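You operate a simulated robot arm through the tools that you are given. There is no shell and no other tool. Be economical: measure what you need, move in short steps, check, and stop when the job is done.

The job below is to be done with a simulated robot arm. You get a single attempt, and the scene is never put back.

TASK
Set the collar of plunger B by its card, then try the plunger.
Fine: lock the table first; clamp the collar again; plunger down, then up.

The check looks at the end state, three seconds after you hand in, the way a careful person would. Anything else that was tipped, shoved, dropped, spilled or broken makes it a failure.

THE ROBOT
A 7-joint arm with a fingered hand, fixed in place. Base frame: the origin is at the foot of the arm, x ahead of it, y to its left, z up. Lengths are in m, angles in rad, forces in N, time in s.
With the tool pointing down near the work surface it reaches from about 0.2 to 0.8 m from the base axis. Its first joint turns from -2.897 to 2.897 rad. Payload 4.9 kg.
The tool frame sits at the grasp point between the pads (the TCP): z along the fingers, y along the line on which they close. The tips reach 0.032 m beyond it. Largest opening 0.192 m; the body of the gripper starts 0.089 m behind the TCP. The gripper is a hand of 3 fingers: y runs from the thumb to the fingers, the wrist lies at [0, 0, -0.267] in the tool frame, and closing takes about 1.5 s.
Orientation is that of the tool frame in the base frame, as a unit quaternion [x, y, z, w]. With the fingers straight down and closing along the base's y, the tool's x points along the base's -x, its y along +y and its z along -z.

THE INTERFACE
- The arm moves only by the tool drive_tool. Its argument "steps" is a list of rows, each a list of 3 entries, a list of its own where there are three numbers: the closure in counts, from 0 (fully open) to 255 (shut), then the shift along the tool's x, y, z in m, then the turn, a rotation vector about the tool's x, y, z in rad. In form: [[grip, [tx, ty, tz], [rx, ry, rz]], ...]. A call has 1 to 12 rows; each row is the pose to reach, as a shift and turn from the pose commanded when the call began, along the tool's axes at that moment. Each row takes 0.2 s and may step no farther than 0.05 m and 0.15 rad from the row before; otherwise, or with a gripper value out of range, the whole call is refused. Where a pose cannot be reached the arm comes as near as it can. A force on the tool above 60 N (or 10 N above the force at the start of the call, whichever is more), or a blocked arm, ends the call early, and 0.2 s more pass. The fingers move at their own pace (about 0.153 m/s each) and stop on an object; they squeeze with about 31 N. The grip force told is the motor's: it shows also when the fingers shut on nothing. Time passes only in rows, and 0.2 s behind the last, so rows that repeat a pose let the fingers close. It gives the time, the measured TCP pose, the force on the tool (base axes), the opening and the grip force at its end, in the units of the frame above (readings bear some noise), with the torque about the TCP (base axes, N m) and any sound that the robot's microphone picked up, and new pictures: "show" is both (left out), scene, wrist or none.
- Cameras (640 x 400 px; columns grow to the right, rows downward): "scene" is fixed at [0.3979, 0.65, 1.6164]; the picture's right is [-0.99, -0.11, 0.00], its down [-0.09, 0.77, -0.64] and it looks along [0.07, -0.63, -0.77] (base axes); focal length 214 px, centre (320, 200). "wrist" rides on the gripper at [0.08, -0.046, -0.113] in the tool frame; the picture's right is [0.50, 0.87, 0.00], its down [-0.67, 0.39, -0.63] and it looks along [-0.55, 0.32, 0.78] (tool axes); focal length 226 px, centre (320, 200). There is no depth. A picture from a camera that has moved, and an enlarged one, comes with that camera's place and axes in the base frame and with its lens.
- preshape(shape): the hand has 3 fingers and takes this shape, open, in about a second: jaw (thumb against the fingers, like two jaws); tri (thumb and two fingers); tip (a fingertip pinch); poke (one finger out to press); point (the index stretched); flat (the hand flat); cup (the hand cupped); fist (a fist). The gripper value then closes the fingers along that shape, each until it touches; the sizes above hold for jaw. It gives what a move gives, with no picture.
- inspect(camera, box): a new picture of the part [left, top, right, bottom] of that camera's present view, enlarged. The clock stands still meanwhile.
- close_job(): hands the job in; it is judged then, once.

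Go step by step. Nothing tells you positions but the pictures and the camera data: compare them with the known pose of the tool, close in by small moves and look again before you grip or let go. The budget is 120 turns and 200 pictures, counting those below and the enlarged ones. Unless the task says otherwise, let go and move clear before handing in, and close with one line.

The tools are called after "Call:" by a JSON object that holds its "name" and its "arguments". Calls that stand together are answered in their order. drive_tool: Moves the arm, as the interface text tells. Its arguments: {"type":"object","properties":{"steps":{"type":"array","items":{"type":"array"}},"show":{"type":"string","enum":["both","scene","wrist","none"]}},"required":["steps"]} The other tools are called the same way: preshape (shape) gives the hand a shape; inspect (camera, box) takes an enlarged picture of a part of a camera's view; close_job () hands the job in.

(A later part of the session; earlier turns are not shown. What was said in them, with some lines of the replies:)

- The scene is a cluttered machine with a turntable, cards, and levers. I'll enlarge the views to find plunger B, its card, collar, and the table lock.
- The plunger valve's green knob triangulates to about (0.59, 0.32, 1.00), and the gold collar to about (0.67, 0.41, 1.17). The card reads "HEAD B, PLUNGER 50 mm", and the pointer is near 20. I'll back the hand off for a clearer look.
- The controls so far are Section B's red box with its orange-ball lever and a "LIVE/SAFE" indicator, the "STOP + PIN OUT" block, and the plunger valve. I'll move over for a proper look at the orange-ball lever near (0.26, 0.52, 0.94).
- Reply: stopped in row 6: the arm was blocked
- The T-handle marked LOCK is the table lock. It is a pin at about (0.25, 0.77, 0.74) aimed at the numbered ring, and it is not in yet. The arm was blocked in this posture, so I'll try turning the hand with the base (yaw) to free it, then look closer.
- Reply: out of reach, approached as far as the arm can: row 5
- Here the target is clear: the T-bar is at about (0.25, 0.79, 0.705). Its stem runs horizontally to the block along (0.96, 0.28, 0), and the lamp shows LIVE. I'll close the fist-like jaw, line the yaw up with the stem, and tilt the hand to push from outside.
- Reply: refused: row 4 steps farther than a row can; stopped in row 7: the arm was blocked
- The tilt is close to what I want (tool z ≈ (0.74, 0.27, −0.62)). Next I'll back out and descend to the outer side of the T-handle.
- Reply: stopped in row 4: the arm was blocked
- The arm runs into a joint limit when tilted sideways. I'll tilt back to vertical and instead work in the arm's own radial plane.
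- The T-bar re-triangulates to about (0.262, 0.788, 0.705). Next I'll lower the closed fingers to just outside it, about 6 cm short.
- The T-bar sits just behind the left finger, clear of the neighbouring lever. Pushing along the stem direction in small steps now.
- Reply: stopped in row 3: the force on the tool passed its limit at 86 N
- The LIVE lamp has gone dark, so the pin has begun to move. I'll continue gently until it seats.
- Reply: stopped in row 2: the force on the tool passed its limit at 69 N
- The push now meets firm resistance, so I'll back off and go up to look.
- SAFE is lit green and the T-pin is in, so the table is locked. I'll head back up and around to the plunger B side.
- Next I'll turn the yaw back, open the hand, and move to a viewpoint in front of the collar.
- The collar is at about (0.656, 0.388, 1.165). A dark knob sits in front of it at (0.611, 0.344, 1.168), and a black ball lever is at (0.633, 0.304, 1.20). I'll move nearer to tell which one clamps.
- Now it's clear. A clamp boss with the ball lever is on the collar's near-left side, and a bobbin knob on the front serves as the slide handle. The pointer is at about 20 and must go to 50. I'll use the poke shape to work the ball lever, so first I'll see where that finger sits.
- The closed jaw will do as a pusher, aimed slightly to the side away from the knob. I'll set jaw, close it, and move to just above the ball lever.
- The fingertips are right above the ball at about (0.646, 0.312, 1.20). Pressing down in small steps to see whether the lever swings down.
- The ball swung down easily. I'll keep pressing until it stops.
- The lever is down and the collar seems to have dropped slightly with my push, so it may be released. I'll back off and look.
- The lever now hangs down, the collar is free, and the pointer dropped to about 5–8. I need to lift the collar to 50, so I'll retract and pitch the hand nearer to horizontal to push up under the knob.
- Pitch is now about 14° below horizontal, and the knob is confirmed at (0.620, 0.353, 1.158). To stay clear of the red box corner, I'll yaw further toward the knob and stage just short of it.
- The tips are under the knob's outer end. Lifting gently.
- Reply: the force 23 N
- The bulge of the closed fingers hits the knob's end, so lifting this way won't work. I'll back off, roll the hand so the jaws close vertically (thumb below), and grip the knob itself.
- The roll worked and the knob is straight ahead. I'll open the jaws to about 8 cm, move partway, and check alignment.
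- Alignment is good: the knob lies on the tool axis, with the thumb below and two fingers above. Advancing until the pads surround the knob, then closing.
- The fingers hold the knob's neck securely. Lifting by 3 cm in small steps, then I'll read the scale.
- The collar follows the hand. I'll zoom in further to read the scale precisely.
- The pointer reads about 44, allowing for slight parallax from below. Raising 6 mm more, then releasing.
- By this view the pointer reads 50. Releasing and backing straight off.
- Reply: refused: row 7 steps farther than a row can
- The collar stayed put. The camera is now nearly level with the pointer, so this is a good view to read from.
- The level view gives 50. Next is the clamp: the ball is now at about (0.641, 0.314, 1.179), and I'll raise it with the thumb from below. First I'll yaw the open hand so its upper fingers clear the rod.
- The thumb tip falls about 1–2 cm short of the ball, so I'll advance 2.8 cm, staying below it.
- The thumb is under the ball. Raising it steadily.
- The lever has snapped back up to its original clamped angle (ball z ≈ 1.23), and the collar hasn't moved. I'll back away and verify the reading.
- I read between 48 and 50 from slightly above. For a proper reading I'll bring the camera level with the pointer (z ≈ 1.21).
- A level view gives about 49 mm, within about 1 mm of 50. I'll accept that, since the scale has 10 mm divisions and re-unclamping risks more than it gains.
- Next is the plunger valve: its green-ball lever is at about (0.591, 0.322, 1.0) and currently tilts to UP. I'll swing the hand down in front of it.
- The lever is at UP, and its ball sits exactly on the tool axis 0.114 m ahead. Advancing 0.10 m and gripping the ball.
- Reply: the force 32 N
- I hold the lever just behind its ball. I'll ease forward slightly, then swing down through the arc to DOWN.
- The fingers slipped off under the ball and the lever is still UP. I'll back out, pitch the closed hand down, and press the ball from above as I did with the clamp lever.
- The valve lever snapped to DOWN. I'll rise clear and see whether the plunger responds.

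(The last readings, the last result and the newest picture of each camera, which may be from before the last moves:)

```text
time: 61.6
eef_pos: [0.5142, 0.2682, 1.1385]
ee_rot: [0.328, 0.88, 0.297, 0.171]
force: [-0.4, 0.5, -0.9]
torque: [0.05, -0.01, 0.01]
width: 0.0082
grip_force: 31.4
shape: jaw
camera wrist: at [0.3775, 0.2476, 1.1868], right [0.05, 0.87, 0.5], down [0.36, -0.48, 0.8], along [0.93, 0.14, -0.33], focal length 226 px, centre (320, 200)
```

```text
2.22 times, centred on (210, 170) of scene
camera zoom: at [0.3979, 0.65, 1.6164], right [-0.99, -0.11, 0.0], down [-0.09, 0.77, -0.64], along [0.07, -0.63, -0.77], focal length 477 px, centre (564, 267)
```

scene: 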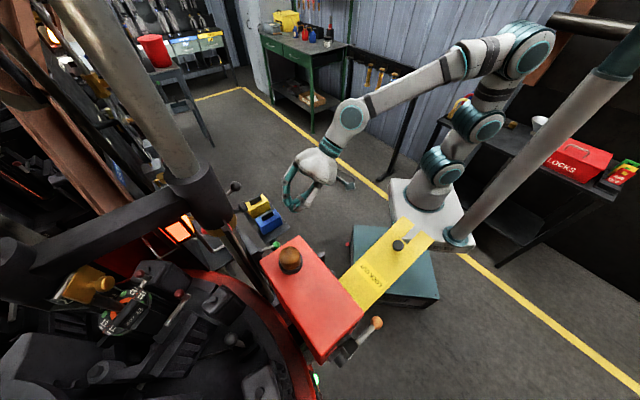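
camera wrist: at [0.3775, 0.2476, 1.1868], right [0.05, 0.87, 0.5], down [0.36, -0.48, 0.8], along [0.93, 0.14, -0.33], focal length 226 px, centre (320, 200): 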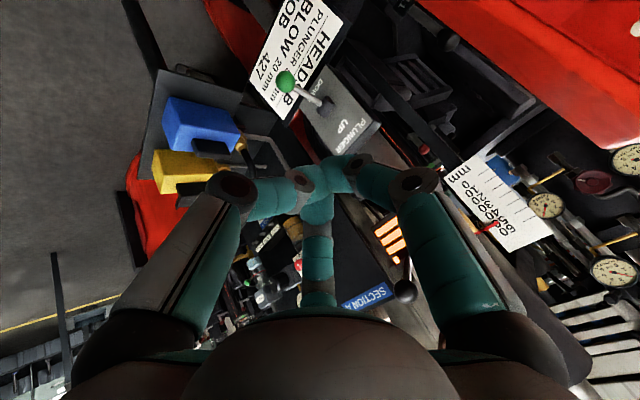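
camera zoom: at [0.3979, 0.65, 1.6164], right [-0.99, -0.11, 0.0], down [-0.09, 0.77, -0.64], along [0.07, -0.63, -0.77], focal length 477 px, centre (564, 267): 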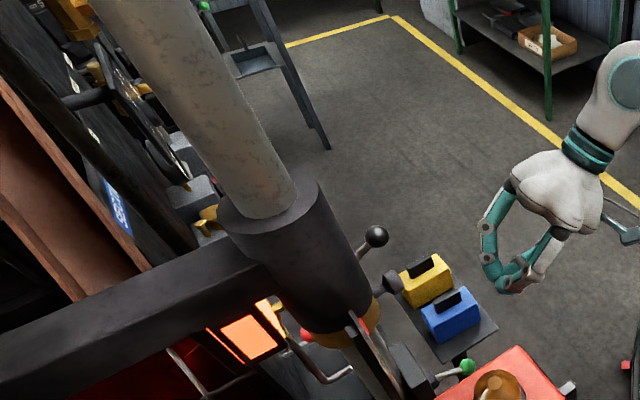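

The plunger head has come down onto the collar, so the DOWN stroke works. Now UP: a card sits just below the lever, so I'll unroll the hand, grip the green ball from above, and lift it.

Call:
{"name": "drive_tool", "arguments": {"steps": [[160, [0, 0, 0], [0, 0, -0.14]], [160, [0, 0, 0], [0, 0, -0.28]], [160, [0, 0, 0], [0, 0, -0.42]], [160, [0, 0, 0], [0, 0, -0.56]], [160, [0, 0, 0], [0, 0, -0.7]], [160, [0, 0, 0], [0, 0, -0.84]], [160, [0, 0, 0], [0, 0, -0.98]], [160, [0, 0, 0], [0, 0, -1.12]], [160, [0, 0, 0], [0, 0, -1.26]], [160, [0, 0, 0], [0, 0, -1.4]]], "show": "wrist"}}

Call:
{"name": "inspect", "arguments": {"camera": "wrist", "box": [220, 20, 460, 200]}}

Call:
{"name": "inspect", "arguments": {"camera": "scene", "box": [200, 150, 340, 260]}}

```text
time: 63.9
eef_pos: [0.513, 0.2691, 1.1401]
ee_rot: [-0.316, 0.884, 0.115, 0.324]
force: [0.5, -0.2, 0.4]
torque: [0.0, 0.01, -0.01]
width: 0.0712
grip_force: 0.0
shape: jaw
camera wrist: at [0.4397, 0.1472, 1.1745], right [-0.84, 0.43, -0.32], down [-0.17, 0.36, 0.92], along [0.51, 0.83, -0.24], focal length 226 px, centre (320, 200)
```

wrist: 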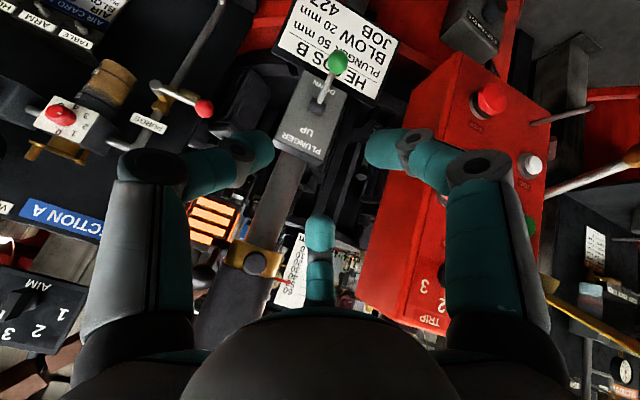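

```text
2.22 times, centred on (340, 110) of wrist
camera zoom: at [0.4397, 0.1472, 1.1745], right [-0.84, 0.43, -0.32], down [-0.17, 0.36, 0.92], along [0.51, 0.83, -0.24], focal length 502 px, centre (276, 400)
```

zoom: 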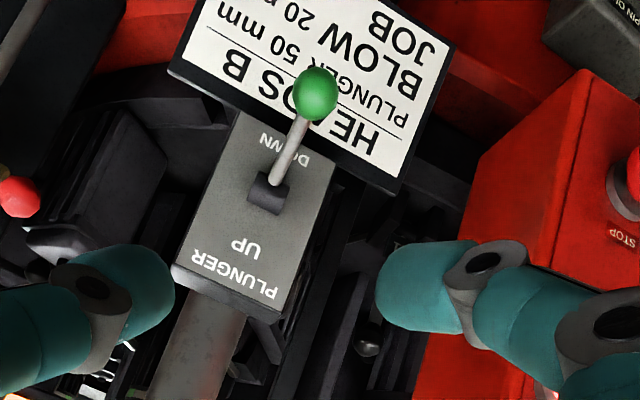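

```text
3.64 times, centred on (270, 205) of scene
camera zoom: at [0.3979, 0.65, 1.6164], right [-0.99, -0.11, 0.0], down [-0.09, 0.77, -0.64], along [0.07, -0.63, -0.77], focal length 780 px, centre (502, 182)
```

zoom: 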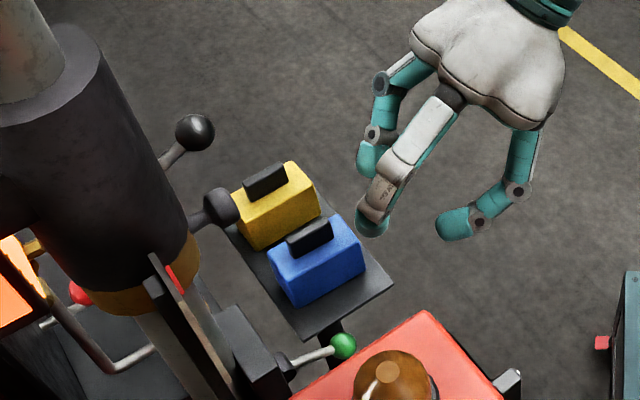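

Call:
{"name": "drive_tool", "arguments": {"steps": [[160, [0.03, -0.0065, 0.03], [0, 0, 0]], [160, [0.0544, -0.0065, 0.07], [0, 0, 0]], [160, [0.0544, -0.0065, 0.11], [0, 0, 0]], [160, [0.0544, -0.0065, 0.145], [0, 0, 0]]], "show": "wrist"}}

Call:
{"name": "inspect", "arguments": {"camera": "scene", "box": [200, 170, 320, 270]}}

```text
time: 64.8
eef_pos: [0.5586, 0.2959, 0.9953]
ee_rot: [-0.315, 0.884, 0.117, 0.325]
force: [0.6, 0.6, -0.3]
torque: [-0.01, 0.04, -0.01]
width: 0.0712
grip_force: 0.1
shape: jaw
camera wrist: at [0.4845, 0.1759, 1.0287], right [-0.84, 0.43, -0.32], down [-0.17, 0.36, 0.92], along [0.51, 0.83, -0.24], focal length 226 px, centre (320, 200)
```

wrist: 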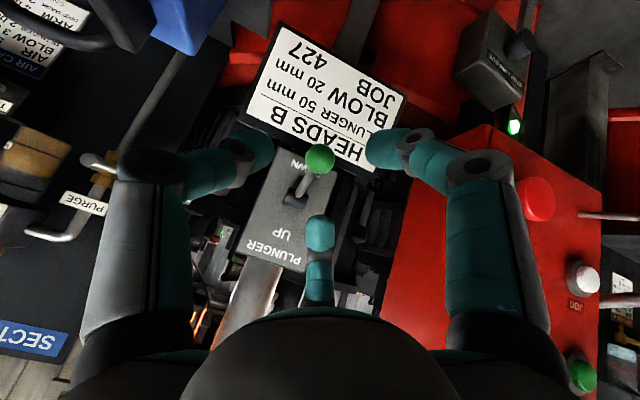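

```text
4.00 times, centred on (260, 220) of scene
camera zoom: at [0.3979, 0.65, 1.6164], right [-0.99, -0.11, 0.0], down [-0.09, 0.77, -0.64], along [0.07, -0.63, -0.77], focal length 858 px, centre (560, 120)
```

zoom: 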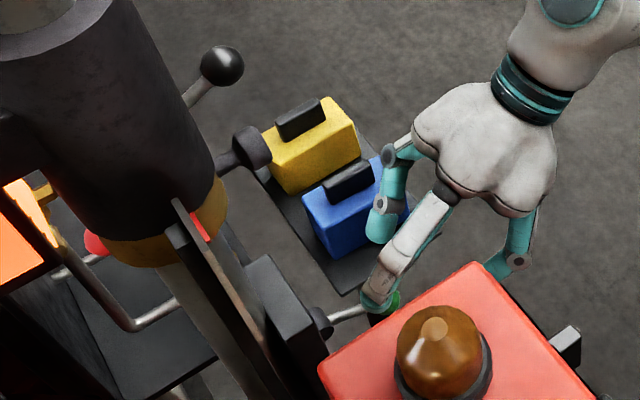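

Call:
{"name": "drive_tool", "arguments": {"steps": [[160, [0.0005, 0.001, 0.025], [0, 0, 0]], [160, [0.0005, 0.001, 0.045], [0, 0, 0]], [220, [0.0005, 0.001, 0.045], [0, 0, 0]], [255, [0.0005, 0.001, 0.045], [0, 0, 0]], [255, [0.0005, 0.001, 0.045], [0, 0, 0]]], "show": "wrist"}}

Call:
{"name": "inspect", "arguments": {"camera": "wrist", "box": [220, 100, 440, 260]}}

```text
time: 66.0
eef_pos: [0.5806, 0.3169, 0.9612]
ee_rot: [-0.316, 0.884, 0.117, 0.324]
force: [0.9, 2.5, -2.9]
torque: [-0.07, 0.04, -0.04]
width: 0.0115
grip_force: 30.9
shape: jaw
camera wrist: at [0.5059, 0.1951, 0.9943], right [-0.84, 0.43, -0.32], down [-0.16, 0.36, 0.92], along [0.51, 0.83, -0.24], focal length 226 px, centre (320, 200)
```

wrist: 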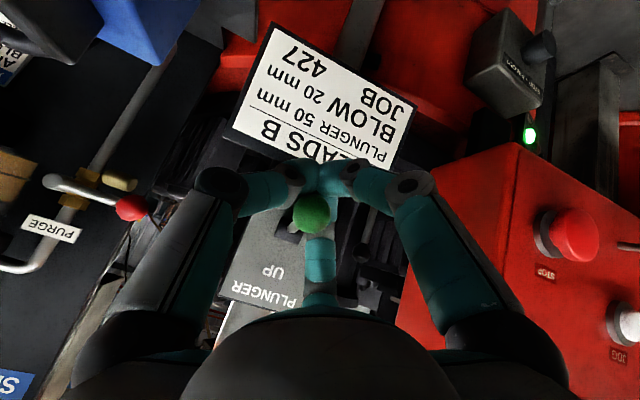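

```text
2.50 times, centred on (330, 180) of wrist
camera zoom: at [0.5059, 0.1951, 0.9943], right [-0.84, 0.43, -0.32], down [-0.16, 0.36, 0.92], along [0.51, 0.83, -0.24], focal length 565 px, centre (295, 250)
```

zoom: 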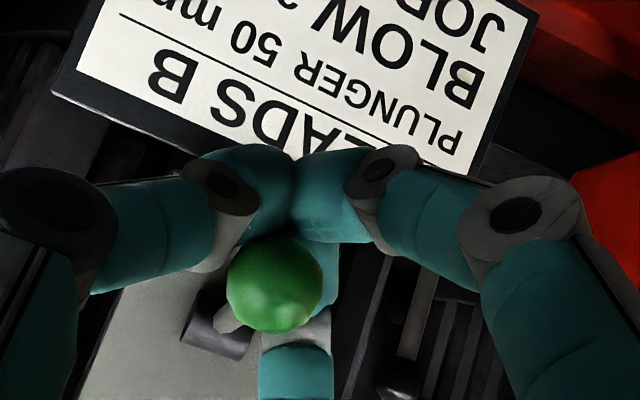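

The ball is caged with the tips closed beneath it. Lifting.

Call:
{"name": "drive_tool", "arguments": {"steps": [[255, [-0.0065, 0, -0.0076], [0, 0, 0]], [255, [-0.0129, 0, -0.0153], [0, 0, 0]], [255, [-0.0194, 0, -0.0229], [0, 0, 0]], [255, [-0.0258, 0, -0.0305], [0, 0, 0]], [255, [-0.0323, 0, -0.038], [0, 0, 0]], [255, [-0.0387, 0, -0.0458], [0, 0, 0]]], "show": "both"}}

Call:
{"name": "inspect", "arguments": {"camera": "scene", "box": [180, 150, 320, 270]}}

Call:
{"name": "inspect", "arguments": {"camera": "wrist", "box": [220, 100, 440, 260]}}

```text
time: 67.5
eef_pos: [0.5723, 0.3134, 1.0014]
ee_rot: [-0.317, 0.888, 0.117, 0.311]
force: [5.5, 5.7, -13.6]
torque: [-0.11, 0.14, 0.04]
width: 0.0085
grip_force: 30.9
shape: jaw
stopped in row 6: the force on the tool passed its limit at 64 N (the readings are from after the stop); the commanded pose is now the measured one
camera wrist: at [0.4998, 0.1935, 1.0399], right [-0.85, 0.42, -0.3], down [-0.14, 0.37, 0.92], along [0.5, 0.83, -0.26], focal length 226 px, centre (320, 200)
```

scene: 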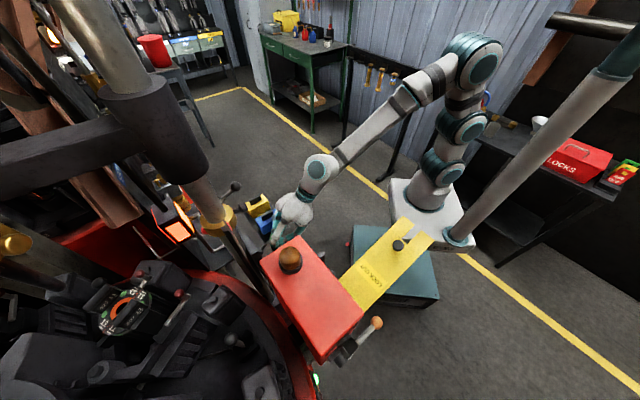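
wrist: 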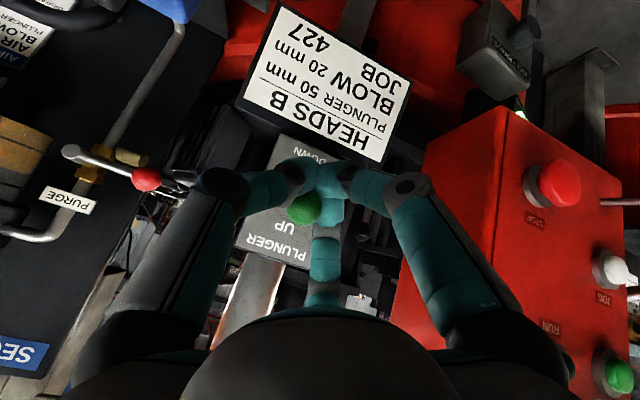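

```text
3.33 times, centred on (250, 210) of scene
camera zoom: at [0.3979, 0.65, 1.6164], right [-0.99, -0.11, 0.0], down [-0.09, 0.77, -0.64], along [0.07, -0.63, -0.77], focal length 715 px, centre (553, 167)
```

zoom: 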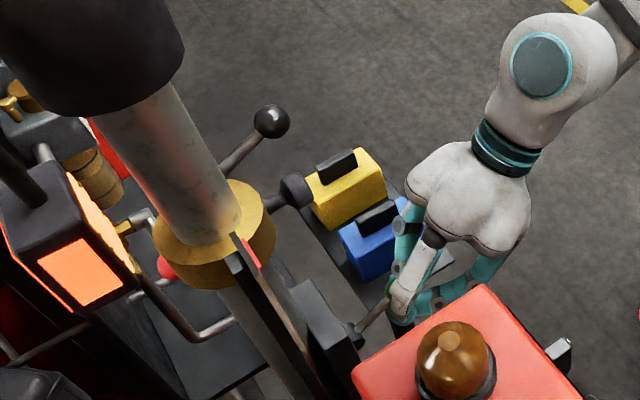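

```text
2.50 times, centred on (330, 180) of wrist
camera zoom: at [0.4998, 0.1935, 1.0399], right [-0.85, 0.42, -0.3], down [-0.14, 0.37, 0.92], along [0.5, 0.83, -0.26], focal length 565 px, centre (295, 250)
```

zoom: 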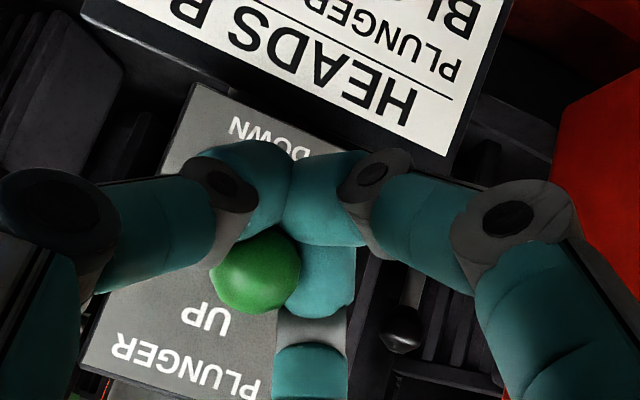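

The plunger has gone back up and the valve is at UP. Opening and withdrawing along the tool axis.

Call:
{"name": "drive_tool", "arguments": {"steps": [[150, [0, 0, 0.004], [0, 0, 0]], [140, [0, 0, 0.004], [0, 0, 0]], [140, [0, 0, 0.004], [0, 0, 0]], [140, [0, 0, -0.03], [0, 0, 0]], [140, [0, 0, -0.075], [0, 0, 0]], [140, [0, 0, -0.12], [0, 0, 0]], [140, [0.02, -0.02, -0.16], [0, 0, 0]], [140, [0.04, -0.04, -0.19], [0, 0, 0]]], "show": "both"}}

Call:
{"name": "inspect", "arguments": {"camera": "wrist", "box": [240, 20, 400, 140]}}

Call:
{"name": "inspect", "arguments": {"camera": "scene", "box": [180, 150, 320, 270]}}

```text
time: 69.3
eef_pos: [0.4821, 0.1847, 1.1273]
ee_rot: [-0.318, 0.887, 0.118, 0.313]
force: [0.3, 0.7, 0.1]
torque: [0.0, -0.04, 0.0]
width: 0.0864
grip_force: 0.1
shape: jaw
camera wrist: at [0.4097, 0.0645, 1.164], right [-0.85, 0.42, -0.31], down [-0.15, 0.37, 0.92], along [0.5, 0.83, -0.25], focal length 226 px, centre (320, 200)
```

scene: 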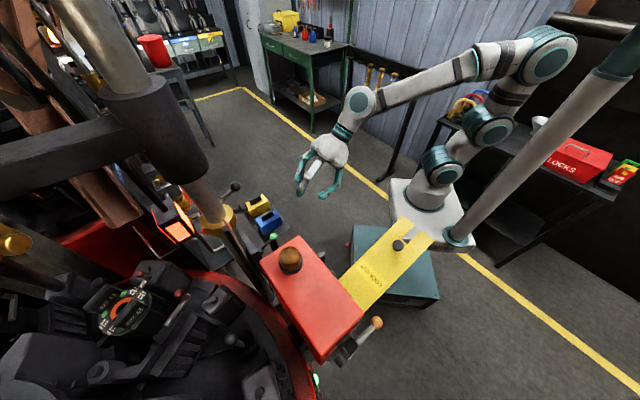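
wrist: 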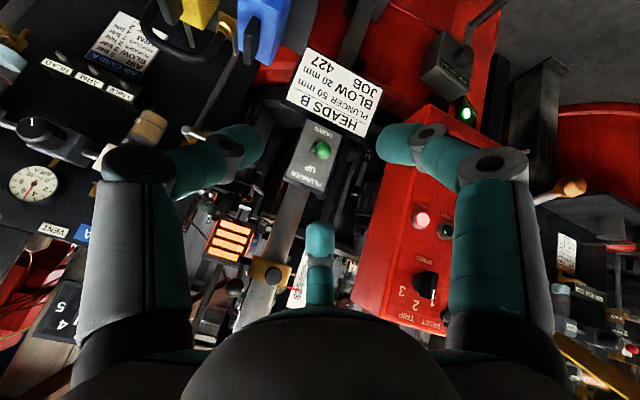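

```text
3.33 times, centred on (320, 80) of wrist
camera zoom: at [0.4097, 0.0645, 1.164], right [-0.85, 0.42, -0.31], down [-0.15, 0.37, 0.92], along [0.5, 0.83, -0.25], focal length 754 px, centre (320, 600)
```

zoom: 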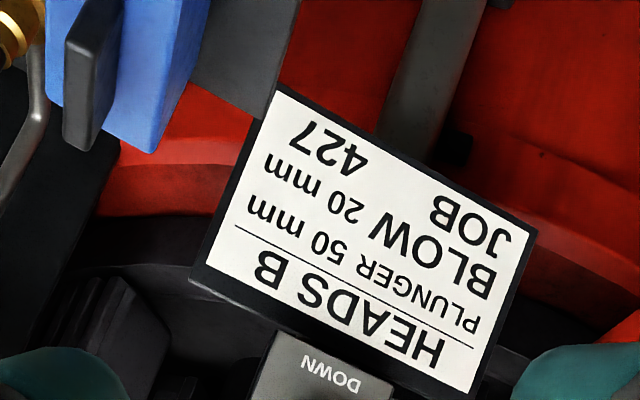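

```text
3.33 times, centred on (250, 210) of scene
camera zoom: at [0.3979, 0.65, 1.6164], right [-0.99, -0.11, 0.0], down [-0.09, 0.77, -0.64], along [0.07, -0.63, -0.77], focal length 715 px, centre (553, 167)
```

zoom: 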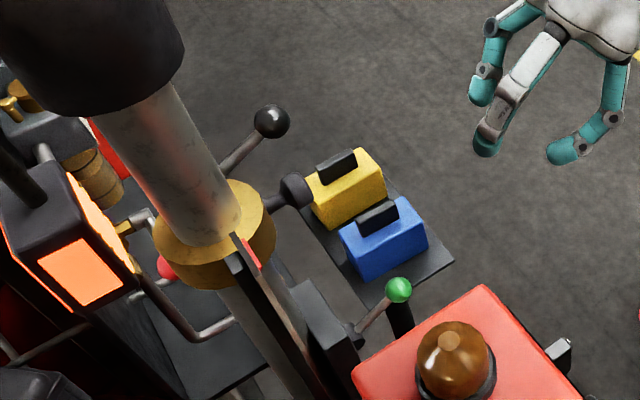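

Valve UP, plunger up, and SAFE still lit. I'll take a last check of the pointer after the stroke, moving the camera level with it.

Call:
{"name": "drive_tool", "arguments": {"steps": [[140, [-0.025, -0.02, -0.03], [0, 0, 0]], [140, [-0.035, -0.05, -0.05], [0, 0, 0]], [140, [-0.035, -0.05, -0.05], [0, 0, 0]]], "show": "wrist"}}

Call:
{"name": "inspect", "arguments": {"camera": "wrist", "box": [270, 200, 370, 290]}}

```text
time: 70.1
eef_pos: [0.5128, 0.1442, 1.1879]
ee_rot: [-0.317, 0.888, 0.117, 0.313]
force: [0.6, -0.6, -0.5]
torque: [0.01, 0.01, -0.02]
width: 0.0866
grip_force: 0.1
shape: jaw
camera wrist: at [0.4397, 0.0228, 1.225], right [-0.85, 0.42, -0.31], down [-0.15, 0.37, 0.92], along [0.5, 0.83, -0.25], focal length 226 px, centre (320, 200)
```

wrist: 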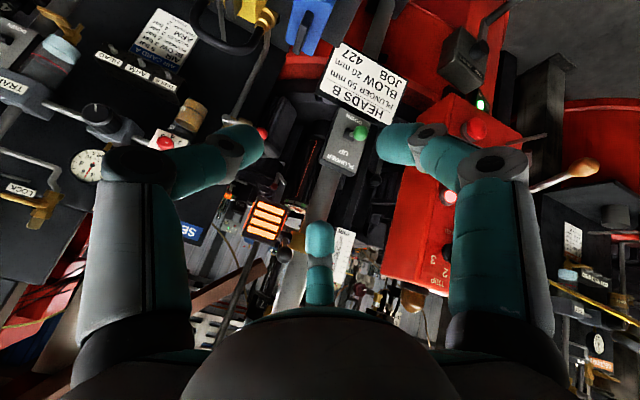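

```text
4.44 times, centred on (320, 245) of wrist
camera zoom: at [0.4397, 0.0228, 1.225], right [-0.85, 0.42, -0.31], down [-0.15, 0.37, 0.92], along [0.5, 0.83, -0.25], focal length 1005 px, centre (320, 0)
```

zoom: 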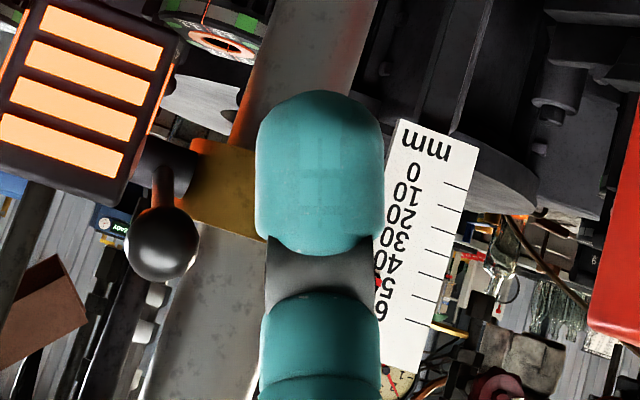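

The pointer still reads 50 after the stroke, the clamp lever is up, the table is locked (SAFE), and the valve is at UP. The hand is clear, so I'm handing in.

Call:
{"name": "close_job", "arguments": {}}

```text
The job is handed in.
```

The job is handed in: the table was locked first (SAFE lit), and collar B is at about 49–50 mm for the card's 50 mm and clamped again. The plunger went down, then up, and the valve is left at UP.
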